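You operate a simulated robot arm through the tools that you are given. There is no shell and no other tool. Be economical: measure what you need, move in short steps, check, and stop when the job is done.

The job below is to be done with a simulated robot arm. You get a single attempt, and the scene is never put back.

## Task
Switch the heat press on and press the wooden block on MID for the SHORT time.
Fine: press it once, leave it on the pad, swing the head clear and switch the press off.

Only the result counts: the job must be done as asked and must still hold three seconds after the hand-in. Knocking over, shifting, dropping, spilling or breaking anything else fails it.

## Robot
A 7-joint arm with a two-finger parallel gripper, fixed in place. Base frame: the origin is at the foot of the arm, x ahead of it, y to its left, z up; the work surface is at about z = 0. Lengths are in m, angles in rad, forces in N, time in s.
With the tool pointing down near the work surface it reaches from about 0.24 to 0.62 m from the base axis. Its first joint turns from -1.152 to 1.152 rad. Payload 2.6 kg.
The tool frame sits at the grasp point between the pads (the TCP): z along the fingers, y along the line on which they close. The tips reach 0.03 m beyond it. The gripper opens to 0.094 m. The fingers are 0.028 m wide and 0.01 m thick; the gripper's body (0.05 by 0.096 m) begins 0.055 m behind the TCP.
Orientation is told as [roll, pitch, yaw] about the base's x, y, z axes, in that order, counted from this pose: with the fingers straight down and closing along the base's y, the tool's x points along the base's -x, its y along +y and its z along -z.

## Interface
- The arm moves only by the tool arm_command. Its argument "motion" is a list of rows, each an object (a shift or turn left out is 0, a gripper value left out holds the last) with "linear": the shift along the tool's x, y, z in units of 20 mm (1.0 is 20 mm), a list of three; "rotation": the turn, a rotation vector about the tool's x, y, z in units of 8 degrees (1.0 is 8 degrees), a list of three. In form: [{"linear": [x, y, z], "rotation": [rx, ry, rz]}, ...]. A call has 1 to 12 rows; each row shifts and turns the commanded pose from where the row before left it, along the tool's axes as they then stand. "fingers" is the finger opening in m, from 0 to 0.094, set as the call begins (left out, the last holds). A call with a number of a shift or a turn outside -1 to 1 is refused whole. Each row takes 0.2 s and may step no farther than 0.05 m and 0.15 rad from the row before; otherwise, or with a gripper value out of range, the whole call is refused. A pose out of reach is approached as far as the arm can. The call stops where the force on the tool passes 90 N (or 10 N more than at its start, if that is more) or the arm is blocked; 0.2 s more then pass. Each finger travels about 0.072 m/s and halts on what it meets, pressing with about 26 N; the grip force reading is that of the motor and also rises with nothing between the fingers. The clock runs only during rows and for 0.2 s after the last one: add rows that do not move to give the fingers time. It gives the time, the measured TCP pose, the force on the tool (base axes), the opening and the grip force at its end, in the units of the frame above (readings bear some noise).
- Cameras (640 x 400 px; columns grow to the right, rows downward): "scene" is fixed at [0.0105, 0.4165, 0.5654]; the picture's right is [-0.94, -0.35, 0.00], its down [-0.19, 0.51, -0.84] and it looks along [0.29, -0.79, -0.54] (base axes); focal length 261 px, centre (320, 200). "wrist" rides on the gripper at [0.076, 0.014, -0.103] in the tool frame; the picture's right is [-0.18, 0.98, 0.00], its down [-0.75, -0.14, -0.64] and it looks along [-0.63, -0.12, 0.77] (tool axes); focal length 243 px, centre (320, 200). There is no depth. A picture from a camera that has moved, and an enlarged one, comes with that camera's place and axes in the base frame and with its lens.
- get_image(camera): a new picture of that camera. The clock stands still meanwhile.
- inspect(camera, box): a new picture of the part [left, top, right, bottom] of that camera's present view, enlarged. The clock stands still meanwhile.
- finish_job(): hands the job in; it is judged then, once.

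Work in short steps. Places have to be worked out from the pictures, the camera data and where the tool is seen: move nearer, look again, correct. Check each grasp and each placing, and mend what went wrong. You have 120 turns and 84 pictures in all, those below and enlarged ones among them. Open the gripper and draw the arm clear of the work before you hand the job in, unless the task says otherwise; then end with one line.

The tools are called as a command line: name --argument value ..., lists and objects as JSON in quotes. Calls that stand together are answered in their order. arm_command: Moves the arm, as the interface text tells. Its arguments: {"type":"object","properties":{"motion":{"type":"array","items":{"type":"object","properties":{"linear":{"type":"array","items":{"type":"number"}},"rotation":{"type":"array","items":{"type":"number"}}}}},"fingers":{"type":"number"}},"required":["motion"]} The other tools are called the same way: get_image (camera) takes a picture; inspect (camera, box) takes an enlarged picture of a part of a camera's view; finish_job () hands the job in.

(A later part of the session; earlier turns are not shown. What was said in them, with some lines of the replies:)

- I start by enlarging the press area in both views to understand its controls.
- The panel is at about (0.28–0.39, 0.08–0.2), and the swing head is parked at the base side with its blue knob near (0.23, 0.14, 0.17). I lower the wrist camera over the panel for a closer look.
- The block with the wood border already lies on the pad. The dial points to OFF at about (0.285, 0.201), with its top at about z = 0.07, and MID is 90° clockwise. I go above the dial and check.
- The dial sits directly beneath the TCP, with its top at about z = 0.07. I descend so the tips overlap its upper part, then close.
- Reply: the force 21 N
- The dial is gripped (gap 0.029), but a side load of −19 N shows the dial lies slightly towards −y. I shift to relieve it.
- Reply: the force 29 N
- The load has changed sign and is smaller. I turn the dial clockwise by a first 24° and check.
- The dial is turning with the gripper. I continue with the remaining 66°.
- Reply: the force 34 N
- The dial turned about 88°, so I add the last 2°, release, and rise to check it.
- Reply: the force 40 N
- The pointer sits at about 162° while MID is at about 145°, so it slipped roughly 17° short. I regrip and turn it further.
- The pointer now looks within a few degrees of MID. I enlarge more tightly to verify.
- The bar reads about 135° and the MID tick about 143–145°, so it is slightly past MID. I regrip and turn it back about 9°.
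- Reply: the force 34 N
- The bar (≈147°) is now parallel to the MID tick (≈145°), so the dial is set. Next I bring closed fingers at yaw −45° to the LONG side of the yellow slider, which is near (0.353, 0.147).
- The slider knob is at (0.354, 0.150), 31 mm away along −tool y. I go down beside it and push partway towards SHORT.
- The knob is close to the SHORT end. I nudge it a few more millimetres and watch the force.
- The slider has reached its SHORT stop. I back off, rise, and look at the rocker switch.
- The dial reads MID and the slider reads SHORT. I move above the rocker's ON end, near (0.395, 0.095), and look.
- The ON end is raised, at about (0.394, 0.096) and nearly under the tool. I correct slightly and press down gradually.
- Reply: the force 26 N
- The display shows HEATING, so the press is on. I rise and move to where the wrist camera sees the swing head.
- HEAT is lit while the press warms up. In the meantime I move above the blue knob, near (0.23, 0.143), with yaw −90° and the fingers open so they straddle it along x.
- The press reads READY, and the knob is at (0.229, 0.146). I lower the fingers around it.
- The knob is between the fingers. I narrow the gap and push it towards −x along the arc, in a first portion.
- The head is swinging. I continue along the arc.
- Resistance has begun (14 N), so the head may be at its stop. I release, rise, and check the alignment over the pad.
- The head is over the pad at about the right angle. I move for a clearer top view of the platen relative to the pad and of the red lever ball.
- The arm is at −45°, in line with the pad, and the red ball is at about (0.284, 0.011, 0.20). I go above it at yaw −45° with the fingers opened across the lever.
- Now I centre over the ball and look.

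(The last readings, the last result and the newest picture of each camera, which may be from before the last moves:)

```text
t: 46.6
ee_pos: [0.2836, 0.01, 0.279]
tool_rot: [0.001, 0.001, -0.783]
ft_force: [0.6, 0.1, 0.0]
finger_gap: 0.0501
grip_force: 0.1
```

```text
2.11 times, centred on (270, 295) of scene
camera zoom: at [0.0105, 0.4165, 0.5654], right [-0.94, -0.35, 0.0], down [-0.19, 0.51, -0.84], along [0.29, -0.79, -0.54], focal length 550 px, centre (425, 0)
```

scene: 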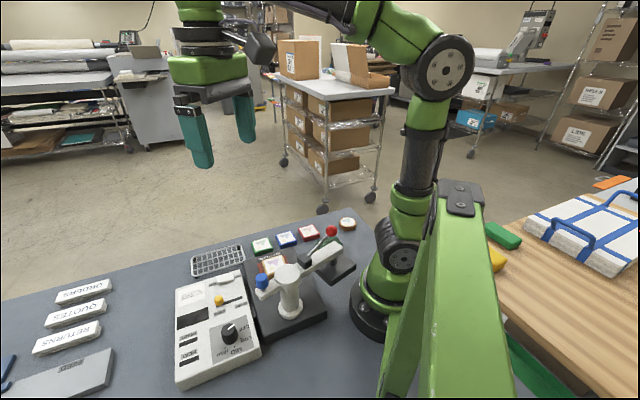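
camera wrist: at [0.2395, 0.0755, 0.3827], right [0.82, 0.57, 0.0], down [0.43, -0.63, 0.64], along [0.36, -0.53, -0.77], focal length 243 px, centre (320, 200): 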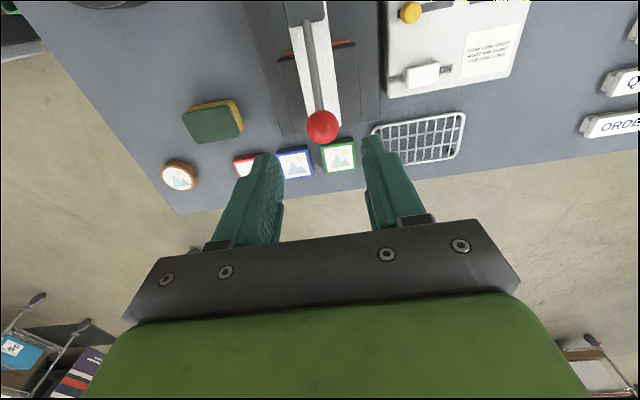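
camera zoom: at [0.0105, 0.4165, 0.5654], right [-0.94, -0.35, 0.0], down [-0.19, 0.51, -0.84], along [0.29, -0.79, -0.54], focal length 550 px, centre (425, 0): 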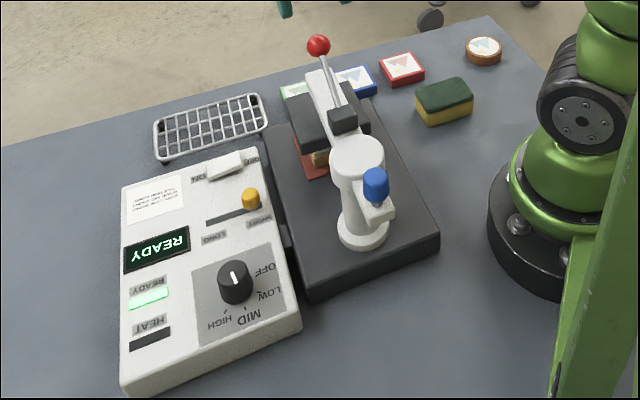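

The ball is centred at (0.2846, 0.0117, 0.20). I descend so the tips straddle it, then grip.

arm_command --motion '[{"linear": [0, 0.05, 1]}, {"linear": [0, 0, 1]}, {"linear": [0, 0, 0.95]}, {}]'

arm_command --motion '[{}, {}, {}]' --fingers 0.012

inspect --camera "wrist" --box '[220, 80, 420, 240]'

inspect --camera "scene" --box '[160, 200, 380, 390]'

```text
t: 47.6
ee_pos: [0.2851, 0.0112, 0.2214]
tool_rot: [0.0, -0.002, -0.784]
ft_force: [0.0, 1.1, -0.1]
finger_gap: 0.05
grip_force: 0.1
```

```text
t: 48.4
ee_pos: [0.2853, 0.0125, 0.2207]
tool_rot: [-0.001, 0.0, -0.783]
ft_force: [0.8, 0.7, -2.6]
finger_gap: 0.0248
grip_force: 44.8
```

```text
2.50 times, centred on (320, 160) of wrist
camera zoom: at [0.241, 0.0761, 0.3242], right [0.82, 0.57, 0.0], down [0.43, -0.63, 0.64], along [0.36, -0.53, -0.77], focal length 606 px, centre (320, 300)
```

zoom: 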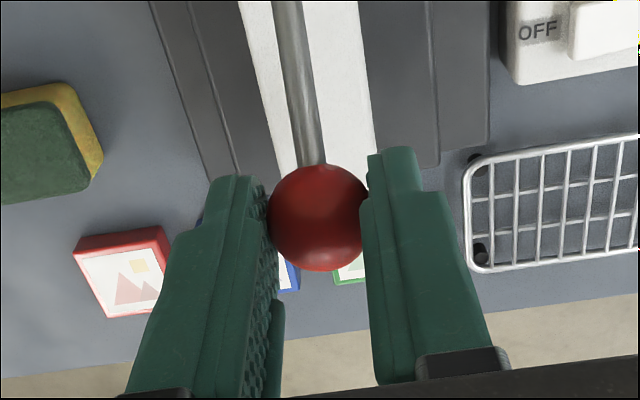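

```text
2.11 times, centred on (270, 295) of scene
camera zoom: at [0.0105, 0.4165, 0.5654], right [-0.94, -0.35, 0.0], down [-0.19, 0.51, -0.84], along [0.29, -0.79, -0.54], focal length 550 px, centre (425, 0)
```

zoom: 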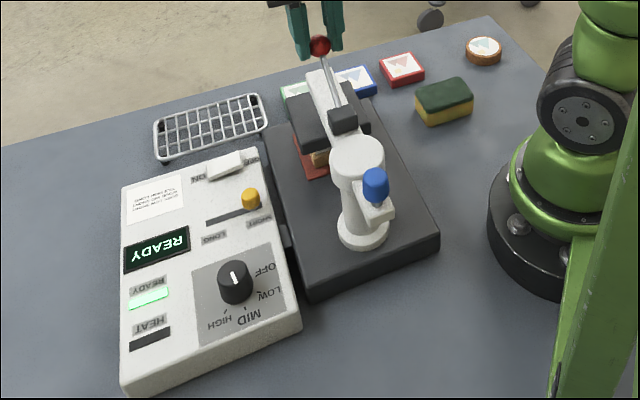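

The ball is gripped (gap 0.025). I pull it down along the lever arc by about 22 mm and check the display.

arm_command --motion '[{"linear": [-0.24, 0, 0.54]}, {"linear": [-0.16, 0, 0.56]}]'

inspect --camera "scene" --box '[160, 200, 380, 390]'

```text
t: 49.0
ee_pos: [0.2918, 0.0051, 0.1992]
tool_rot: [-0.001, 0.002, -0.785]
ft_force: [-12.0, -4.4, 16.5]
finger_gap: 0.0246
grip_force: 45.3
```

```text
2.11 times, centred on (270, 295) of scene
camera zoom: at [0.0104, 0.4165, 0.5655], right [-0.94, -0.35, 0.0], down [-0.19, 0.51, -0.84], along [0.29, -0.79, -0.54], focal length 550 px, centre (425, 0)
```

zoom: 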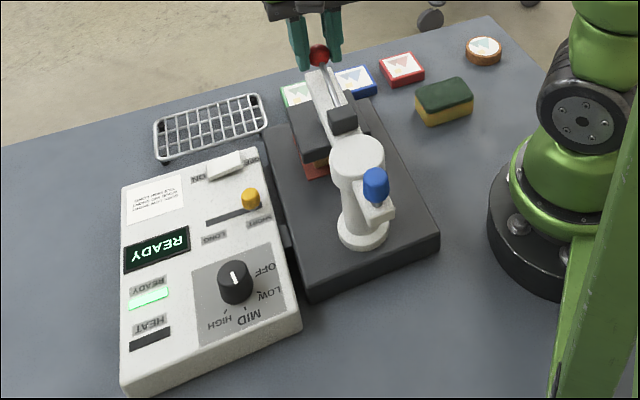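

The lever is coming down and the platen is nearing the block, still READY. I continue.

arm_command --motion '[{"linear": [0, 0, 0.5]}, {"linear": [0, 0, 0.4]}]'

inspect --camera "scene" --box '[160, 200, 380, 390]'

```text
t: 49.6
ee_pos: [0.2915, 0.0051, 0.1825]
tool_rot: [0.001, -0.009, -0.783]
ft_force: [1.3, -21.7, 25.9]
finger_gap: 0.0244
grip_force: 44.9
```

```text
2.11 times, centred on (270, 295) of scene
camera zoom: at [0.0104, 0.4165, 0.5655], right [-0.94, -0.35, 0.0], down [-0.19, 0.51, -0.84], along [0.29, -0.79, -0.54], focal length 550 px, centre (425, 0)
```

zoom: 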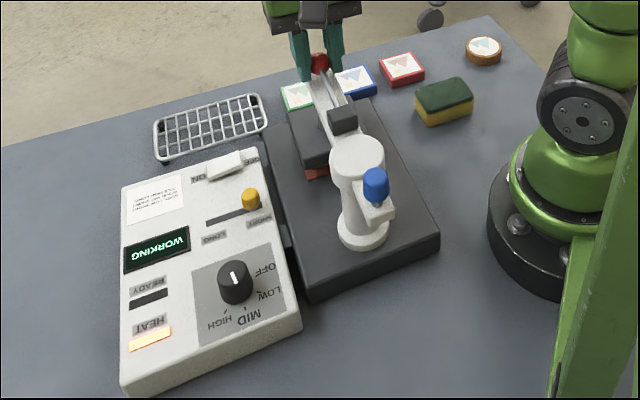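

The display shows WORKING, so the press has begun. I hold for about a second and check.

arm_command --motion '[{}, {}, {}, {}]'

inspect --camera "scene" --box '[160, 280, 280, 390]'

```text
t: 50.6
ee_pos: [0.2914, 0.0059, 0.1829]
tool_rot: [0.002, -0.009, -0.782]
ft_force: [8.9, -29.0, 21.2]
finger_gap: 0.0246
grip_force: 44.7
```

```text
3.64 times, centred on (220, 335) of scene
camera zoom: at [0.0104, 0.4165, 0.5655], right [-0.94, -0.35, 0.0], down [-0.19, 0.51, -0.84], along [0.29, -0.79, -0.54], focal length 950 px, centre (684, -291)
```

zoom: 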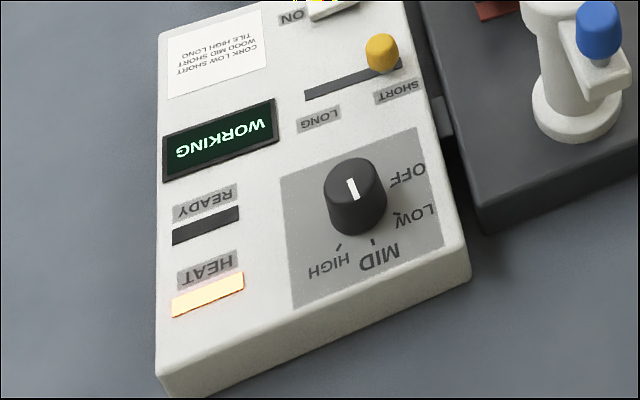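

Still WORKING; I hold on.

arm_command --motion '[{}, {}, {}, {}]'

inspect --camera "scene" --box '[160, 280, 280, 390]'

```text
t: 51.6
ee_pos: [0.2918, 0.0049, 0.183]
tool_rot: [0.0, -0.008, -0.779]
ft_force: [9.5, -28.3, 19.4]
finger_gap: 0.0249
grip_force: 45.6
```

```text
3.64 times, centred on (220, 335) of scene
camera zoom: at [0.0104, 0.4165, 0.5655], right [-0.94, -0.35, 0.0], down [-0.19, 0.51, -0.84], along [0.29, -0.79, -0.54], focal length 950 px, centre (684, -291)
```

zoom: 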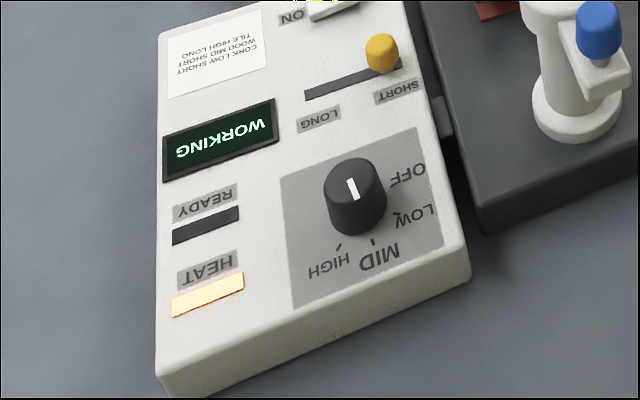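

Still WORKING; I hold again.

arm_command --motion '[{}, {}, {}, {}]'

inspect --camera "scene" --box '[160, 280, 280, 390]'

```text
t: 52.6
ee_pos: [0.2914, 0.0049, 0.182]
tool_rot: [0.001, -0.008, -0.779]
ft_force: [10.1, -28.0, 16.8]
finger_gap: 0.0249
grip_force: 44.7
```

```text
3.64 times, centred on (220, 335) of scene
camera zoom: at [0.0104, 0.4165, 0.5655], right [-0.94, -0.35, 0.0], down [-0.19, 0.51, -0.84], along [0.29, -0.79, -0.54], focal length 950 px, centre (684, -291)
```

zoom: 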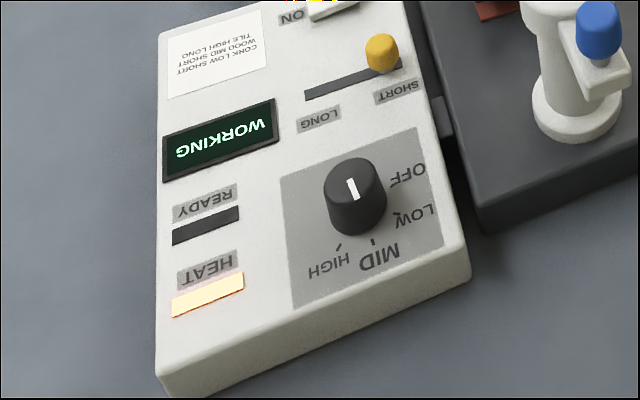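

Still WORKING at 3 s; I hold once more.

arm_command --motion '[{}, {}, {}, {}]'

inspect --camera "scene" --box '[160, 280, 280, 390]'

```text
t: 53.6
ee_pos: [0.2916, 0.0053, 0.1827]
tool_rot: [-0.001, -0.008, -0.781]
ft_force: [10.7, -26.8, 17.7]
finger_gap: 0.0247
grip_force: 44.6
```

```text
3.64 times, centred on (220, 335) of scene
camera zoom: at [0.0104, 0.4165, 0.5655], right [-0.94, -0.35, 0.0], down [-0.19, 0.51, -0.84], along [0.29, -0.79, -0.54], focal length 950 px, centre (684, -291)
```

zoom: 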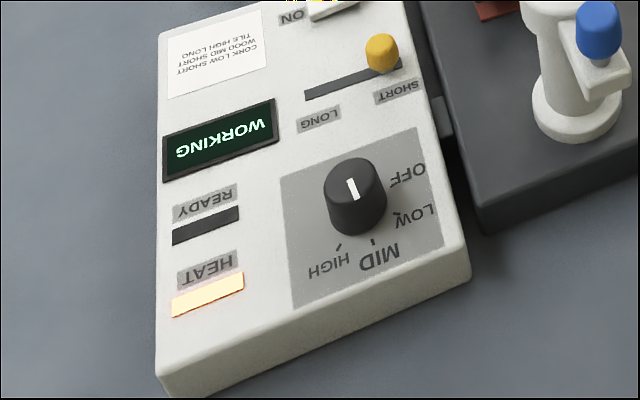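

Still WORKING at about 4 s; I keep holding.

arm_command --motion '[{}, {}, {}, {}]'

inspect --camera "scene" --box '[160, 280, 280, 390]'

```text
t: 54.6
ee_pos: [0.2912, 0.0054, 0.1819]
tool_rot: [-0.002, -0.007, -0.781]
ft_force: [10.5, -27.5, 17.5]
finger_gap: 0.0247
grip_force: 44.4
```

```text
3.64 times, centred on (220, 335) of scene
camera zoom: at [0.0105, 0.4165, 0.5655], right [-0.94, -0.35, 0.0], down [-0.19, 0.51, -0.84], along [0.29, -0.79, -0.54], focal length 950 px, centre (684, -291)
```

zoom: 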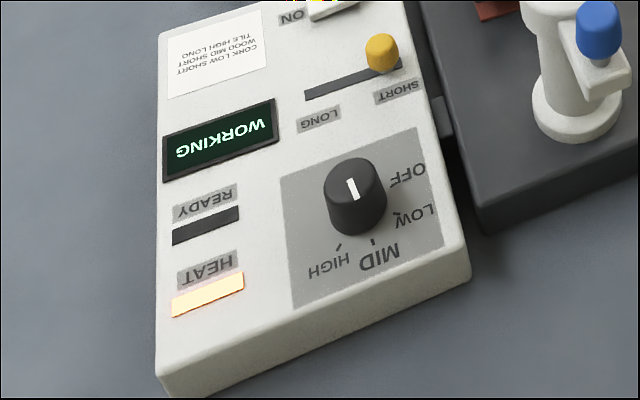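

Still WORKING at about 5 s; I keep holding.

arm_command --motion '[{}, {}, {}, {}]'

inspect --camera "scene" --box '[160, 280, 280, 390]'

```text
t: 55.6
ee_pos: [0.292, 0.0051, 0.1822]
tool_rot: [-0.001, -0.006, -0.781]
ft_force: [8.1, -25.6, 17.4]
finger_gap: 0.0246
grip_force: 45.4
```

```text
3.64 times, centred on (220, 335) of scene
camera zoom: at [0.0104, 0.4165, 0.5655], right [-0.94, -0.35, 0.0], down [-0.19, 0.51, -0.84], along [0.29, -0.79, -0.54], focal length 950 px, centre (684, -291)
```

zoom: 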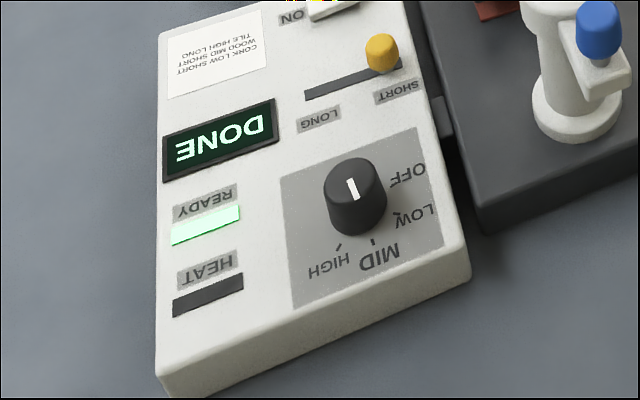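

DONE is shown, so I lift the lever straight back up along its arc.

arm_command --motion '[{"linear": [0, 0, -0.9]}, {"linear": [0.16, 0, -0.56]}, {"linear": [0.24, 0, -0.54]}, {}]'

inspect --camera "scene" --box '[160, 200, 380, 390]'

```text
t: 56.6
ee_pos: [0.2824, 0.0148, 0.2199]
tool_rot: [-0.006, 0.008, -0.782]
ft_force: [-0.9, 3.5, -40.3]
finger_gap: 0.0244
grip_force: 44.8
```

```text
2.11 times, centred on (270, 295) of scene
camera zoom: at [0.0106, 0.4166, 0.5654], right [-0.94, -0.35, 0.0], down [-0.19, 0.51, -0.84], along [0.29, -0.79, -0.54], focal length 550 px, centre (425, 0)
```

zoom: 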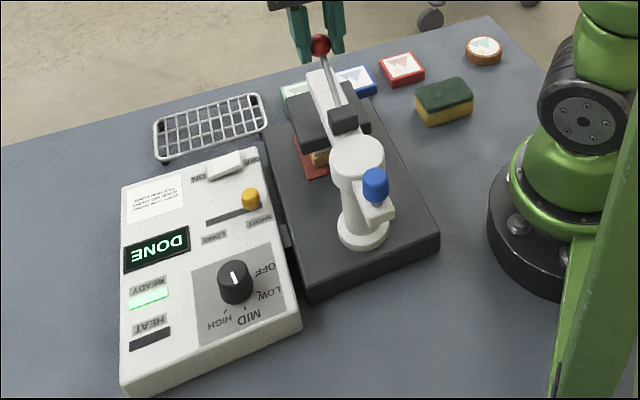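

The lever is fully up and still shows DONE. I open the gripper and rise off the ball.

arm_command --motion '[{"linear": [0, 0, 0.1]}, {}, {}, {}, {"linear": [0, 0, -1]}, {"linear": [0, 0, -1]}, {"linear": [0, 0, -1]}, {"linear": [0, 0, -1]}]' --fingers 0.05

get_image --camera "wrist"

inspect --camera "scene" --box '[160, 200, 380, 390]'

```text
t: 58.4
ee_pos: [0.2837, 0.0131, 0.3003]
tool_rot: [-0.001, 0.0, -0.783]
ft_force: [1.1, -0.3, 1.0]
finger_gap: 0.05
grip_force: 0.0
```

```text
31 pictures are left
camera wrist: at [0.2392, 0.0775, 0.4034], right [0.82, 0.57, 0.0], down [0.43, -0.63, 0.64], along [0.36, -0.53, -0.77], focal length 243 px, centre (320, 200)
```

wrist: 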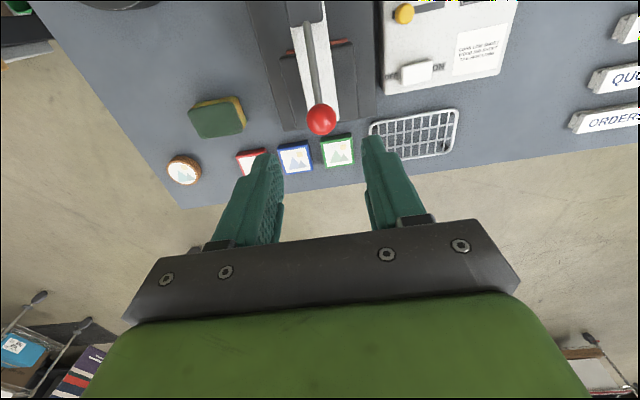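

```text
2.11 times, centred on (270, 295) of scene
camera zoom: at [0.0105, 0.4165, 0.5654], right [-0.94, -0.35, 0.0], down [-0.19, 0.51, -0.84], along [0.29, -0.79, -0.54], focal length 550 px, centre (425, 0)
```

zoom: 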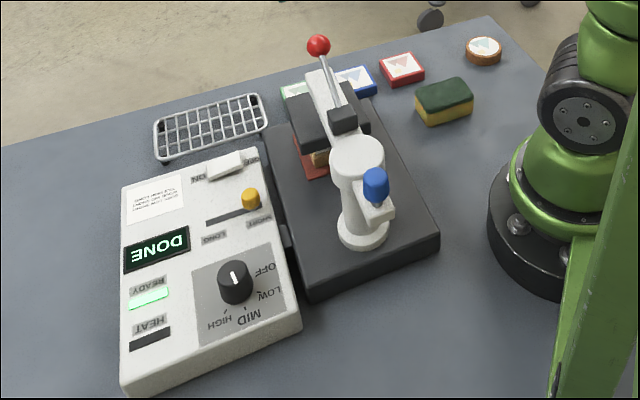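

The block has been pressed once. Now I return to the blue knob, at about (0.163, 0.137), to swing the head clear again.

arm_command --motion '[{"rotation": [0, 0, 0.94]}, {"rotation": [0, 0, 0.94]}, {"rotation": [0, 0, 0.94]}, {"rotation": [0, 0, 0.94]}, {"rotation": [0, 0, 0.94]}, {"rotation": [0, 0, 0.94]}]' --fingers 0.05

arm_command --motion '[{"linear": [1, -0.5, 0]}, {"linear": [1, -0.8, 0]}, {"linear": [1, -0.8, 0]}, {"linear": [1, -0.8, 0]}, {"linear": [1, -0.8, 0]}, {"linear": [1, -0.8, 0]}, {"linear": [0.2, -0.8, 0]}, {"linear": [0, -0.75, 0]}]'

get_image --camera "wrist"

```text
t: 59.8
ee_pos: [0.284, 0.0128, 0.2987]
tool_rot: [0.0, 0.0, -1.573]
ft_force: [-0.6, 0.1, 0.6]
finger_gap: 0.0499
grip_force: 0.1
```

```text
t: 61.6
ee_pos: [0.1638, 0.1333, 0.2995]
tool_rot: [0.0, -0.001, -1.57]
ft_force: [0.3, 0.3, 0.6]
finger_gap: 0.0499
grip_force: 0.0
```

```text
29 pictures are left
camera wrist: at [0.1774, 0.2112, 0.4027], right [0.98, -0.18, 0.0], down [-0.14, -0.75, 0.64], along [-0.12, -0.63, -0.77], focal length 243 px, centre (320, 200)
```

wrist: 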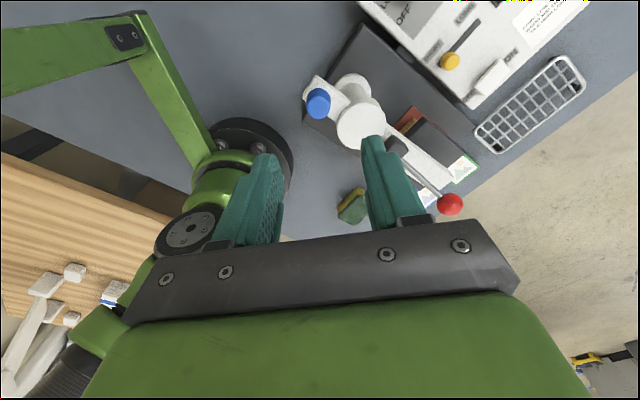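

The knob is at (0.162, 0.138). I descend around it with a 5 cm gap.

arm_command --motion '[{"linear": [0.22, 0, 1]}, {"linear": [0, 0, 1]}, {"linear": [0, 0, 1]}, {"linear": [0, 0, 1]}, {"linear": [0, 0, 1]}, {"linear": [0, 0, 0.3]}]'

inspect --camera "scene" --box '[160, 200, 380, 390]'

```text
t: 63.0
ee_pos: [0.163, 0.1401, 0.1941]
tool_rot: [0.001, 0.0, -1.57]
ft_force: [-0.2, -0.2, 0.1]
finger_gap: 0.05
grip_force: 0.0
```

```text
2.11 times, centred on (270, 295) of scene
camera zoom: at [0.0105, 0.4165, 0.5654], right [-0.94, -0.35, 0.0], down [-0.19, 0.51, -0.84], along [0.29, -0.79, -0.54], focal length 550 px, centre (425, 0)
```

zoom: 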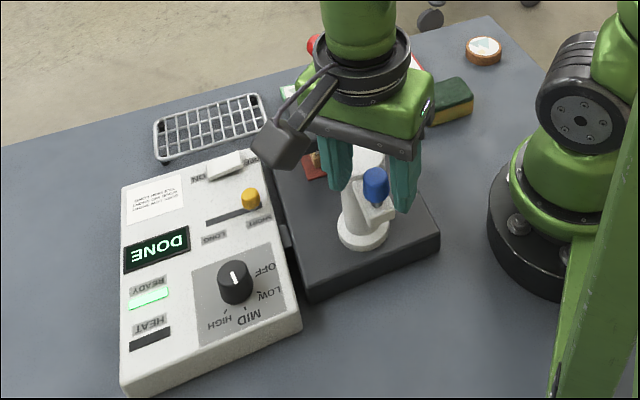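

The knob is straddled. I push it towards +x back along the arc to the parked angle.

arm_command --motion '[{}, {"linear": [0.25, 0.6, 0]}, {"linear": [0.25, 0.6, 0]}, {"linear": [0.15, 0.6, 0]}, {"linear": [0, 0.6, 0]}, {"linear": [-0.1, 0.6, 0]}, {"linear": [-0.15, 0.5, 0]}]' --fingers 0.04

inspect --camera "scene" --box '[160, 200, 380, 390]'

```text
t: 64.6
ee_pos: [0.2334, 0.1488, 0.1933]
tool_rot: [0.0, -0.001, -1.57]
ft_force: [0.4, 0.4, -0.6]
finger_gap: 0.0399
grip_force: 0.0
```

```text
2.11 times, centred on (270, 295) of scene
camera zoom: at [0.0105, 0.4165, 0.5654], right [-0.94, -0.35, 0.0], down [-0.19, 0.51, -0.84], along [0.29, -0.79, -0.54], focal length 550 px, centre (425, 0)
```

zoom: 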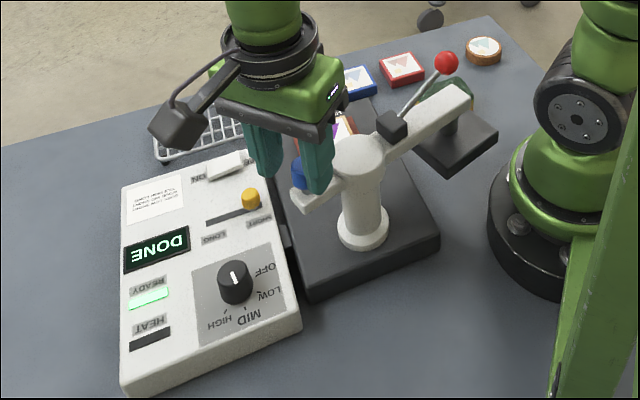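

The head is almost back at its original parked place. I give it a small final nudge, then rise.

arm_command --motion '[{"linear": [-0.05, 0.2, 0]}, {"linear": [0, -0.25, 0]}, {"linear": [0, 0, -1]}, {"linear": [0, 0, -1]}, {"linear": [0, 0, -1]}, {"linear": [0, 0, -1]}]'

inspect --camera "scene" --box '[160, 200, 380, 390]'

```text
t: 66.0
ee_pos: [0.234, 0.1479, 0.2758]
tool_rot: [0.0, 0.0, -1.57]
ft_force: [0.1, 0.4, 0.0]
finger_gap: 0.04
grip_force: 0.0
```

```text
2.11 times, centred on (270, 295) of scene
camera zoom: at [0.0105, 0.4165, 0.5654], right [-0.94, -0.35, 0.0], down [-0.19, 0.51, -0.84], along [0.29, -0.79, -0.54], focal length 550 px, centre (425, 0)
```

zoom: 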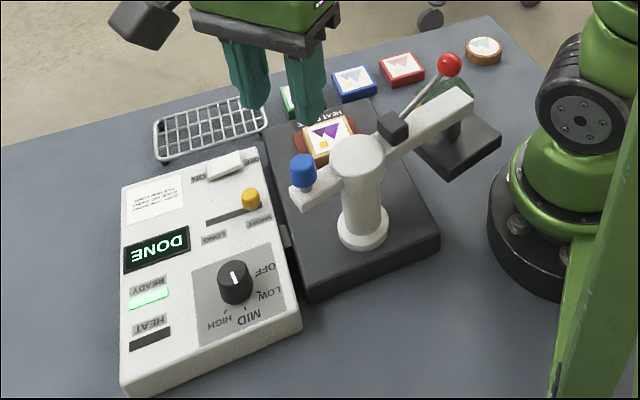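

The head is parked, the block is on the pad and the print is darker. Next I go to the rocker's OFF end at about (0.377, 0.080) with closed fingers at yaw −45°.

arm_command --motion '[{"rotation": [0, 0, -0.94]}, {"rotation": [0, 0, -0.94]}, {"rotation": [0, 0, -0.94]}, {"rotation": [0, 0, -0.94]}, {"rotation": [0, 0, -0.94]}, {"rotation": [0, 0, -0.94]}]' --fingers 0.0

arm_command --motion '[{"linear": [-0.95, 0.33, 0]}, {"linear": [-0.95, 0.33, 0]}, {"linear": [-0.95, 0.33, 0]}, {"linear": [-0.95, 0.33, 0]}, {"linear": [-0.95, 0.33, 0.5]}, {"linear": [-0.95, 0.33, 1]}, {"linear": [-0.95, 0.33, 1]}, {"linear": [-0.81, 0.32, 1]}, {"linear": [0, 0, 1]}, {"linear": [0, 0, 1]}, {"linear": [0, 0, 1]}, {"linear": [0, 0, 0.5]}]'

inspect --camera "wrist" --box '[220, 60, 440, 220]'

inspect --camera "scene" --box '[160, 240, 280, 340]'

```text
t: 67.4
ee_pos: [0.2328, 0.148, 0.2735]
tool_rot: [0.001, 0.002, -0.781]
ft_force: [0.1, -0.2, -0.9]
finger_gap: 0.0
grip_force: 26.4
```

```text
t: 70.0
ee_pos: [0.3745, 0.078, 0.1322]
tool_rot: [-0.001, -0.001, -0.783]
ft_force: [0.1, -0.7, 0.5]
finger_gap: 0.0
grip_force: 25.8
```

```text
2.50 times, centred on (330, 140) of wrist
camera zoom: at [0.3303, 0.1429, 0.2358], right [0.82, 0.57, 0.0], down [0.43, -0.63, 0.64], along [0.36, -0.53, -0.77], focal length 606 px, centre (295, 350)
```

zoom: 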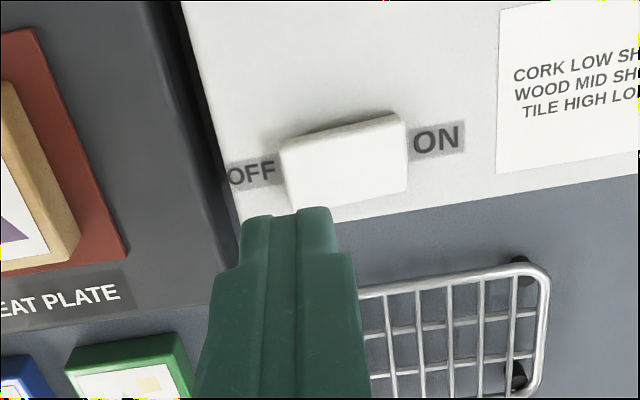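

```text
4.00 times, centred on (220, 290) of scene
camera zoom: at [0.0105, 0.4165, 0.5654], right [-0.94, -0.35, 0.0], down [-0.19, 0.51, -0.84], along [0.29, -0.79, -0.54], focal length 1045 px, centre (720, -160)
```

zoom: 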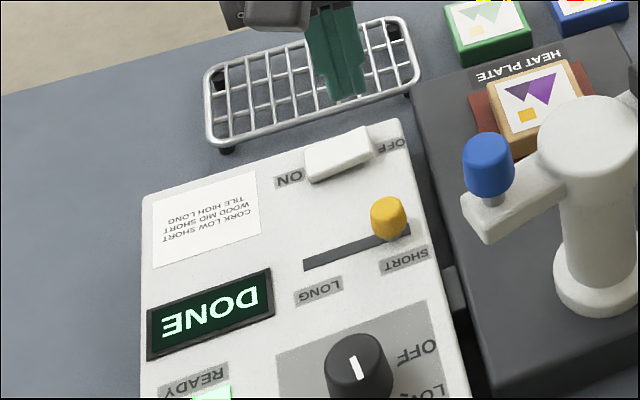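

The OFF end is at about (0.376, 0.081), essentially below the tool. I press it down just as before.

arm_command --motion '[{"linear": [0.05, 0.14, 1]}, {"linear": [0, 0, 1]}, {"linear": [0, 0, 0.25]}, {"linear": [0, 0, 0.2]}, {"linear": [0, 0, 0.15]}]'

inspect --camera "scene" --box '[160, 240, 280, 340]'

```text
t: 71.2
ee_pos: [0.3767, 0.0813, 0.0809]
tool_rot: [-0.001, 0.0, -0.784]
ft_force: [-1.2, -1.3, 2.8]
finger_gap: 0.0002
grip_force: 25.6
```

```text
4.00 times, centred on (220, 290) of scene
camera zoom: at [0.0105, 0.4165, 0.5654], right [-0.94, -0.35, 0.0], down [-0.19, 0.51, -0.84], along [0.29, -0.79, -0.54], focal length 1045 px, centre (720, -160)
```

zoom: 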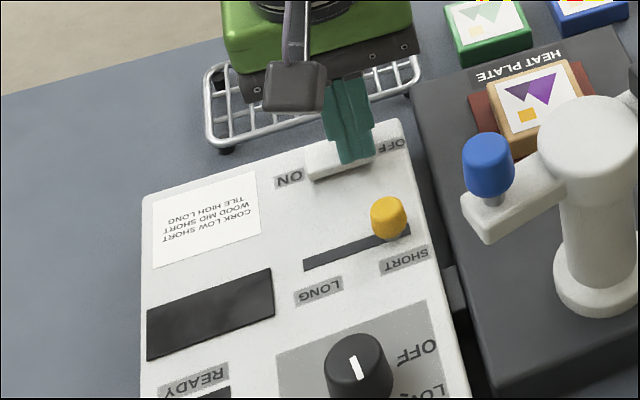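

The display is dark, so the press is off. I rise clear and open the gripper.

arm_command --motion '[{"linear": [0, 0, -1]}, {"linear": [0, 0, -1]}, {"linear": [0, 0, -1]}, {"linear": [0, 0, -1]}, {"linear": [0, 0, -1]}, {"linear": [0, 0, -1]}, {"linear": [0, 0, -1]}, {"linear": [0, 0, -1]}, {"linear": [0, 0, -1]}, {"linear": [0, 0, -1]}, {"linear": [0, 0, -1]}, {"linear": [0, 0, -1]}]'

arm_command --motion '[{}, {}, {}, {}]' --fingers 0.09

inspect --camera "scene" --box '[160, 200, 380, 390]'

```text
t: 73.8
ee_pos: [0.3748, 0.0799, 0.322]
tool_rot: [0.0, -0.001, -0.783]
ft_force: [-0.3, -0.3, -0.6]
finger_gap: 0.0
grip_force: 25.8
```

```text
t: 74.8
ee_pos: [0.3755, 0.0799, 0.3208]
tool_rot: [0.0, -0.001, -0.785]
ft_force: [-0.5, 0.3, -0.6]
finger_gap: 0.0898
grip_force: 0.0
```

```text
2.11 times, centred on (270, 295) of scene
camera zoom: at [0.0105, 0.4165, 0.5654], right [-0.94, -0.35, 0.0], down [-0.19, 0.51, -0.84], along [0.29, -0.79, -0.54], focal length 550 px, centre (425, 0)
```

zoom: 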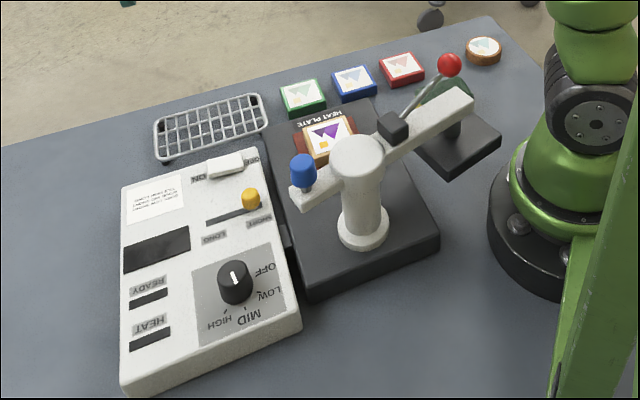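

The press is off and the head is parked. The printed block is on the pad, nothing else has moved, and the arm is clear, so I hand in.

finish_job

```text
The job is handed in.
```

I pressed the wooden block once on MID for the SHORT time, left it on the pad, swung the head clear, switched the press off and handed the job in.
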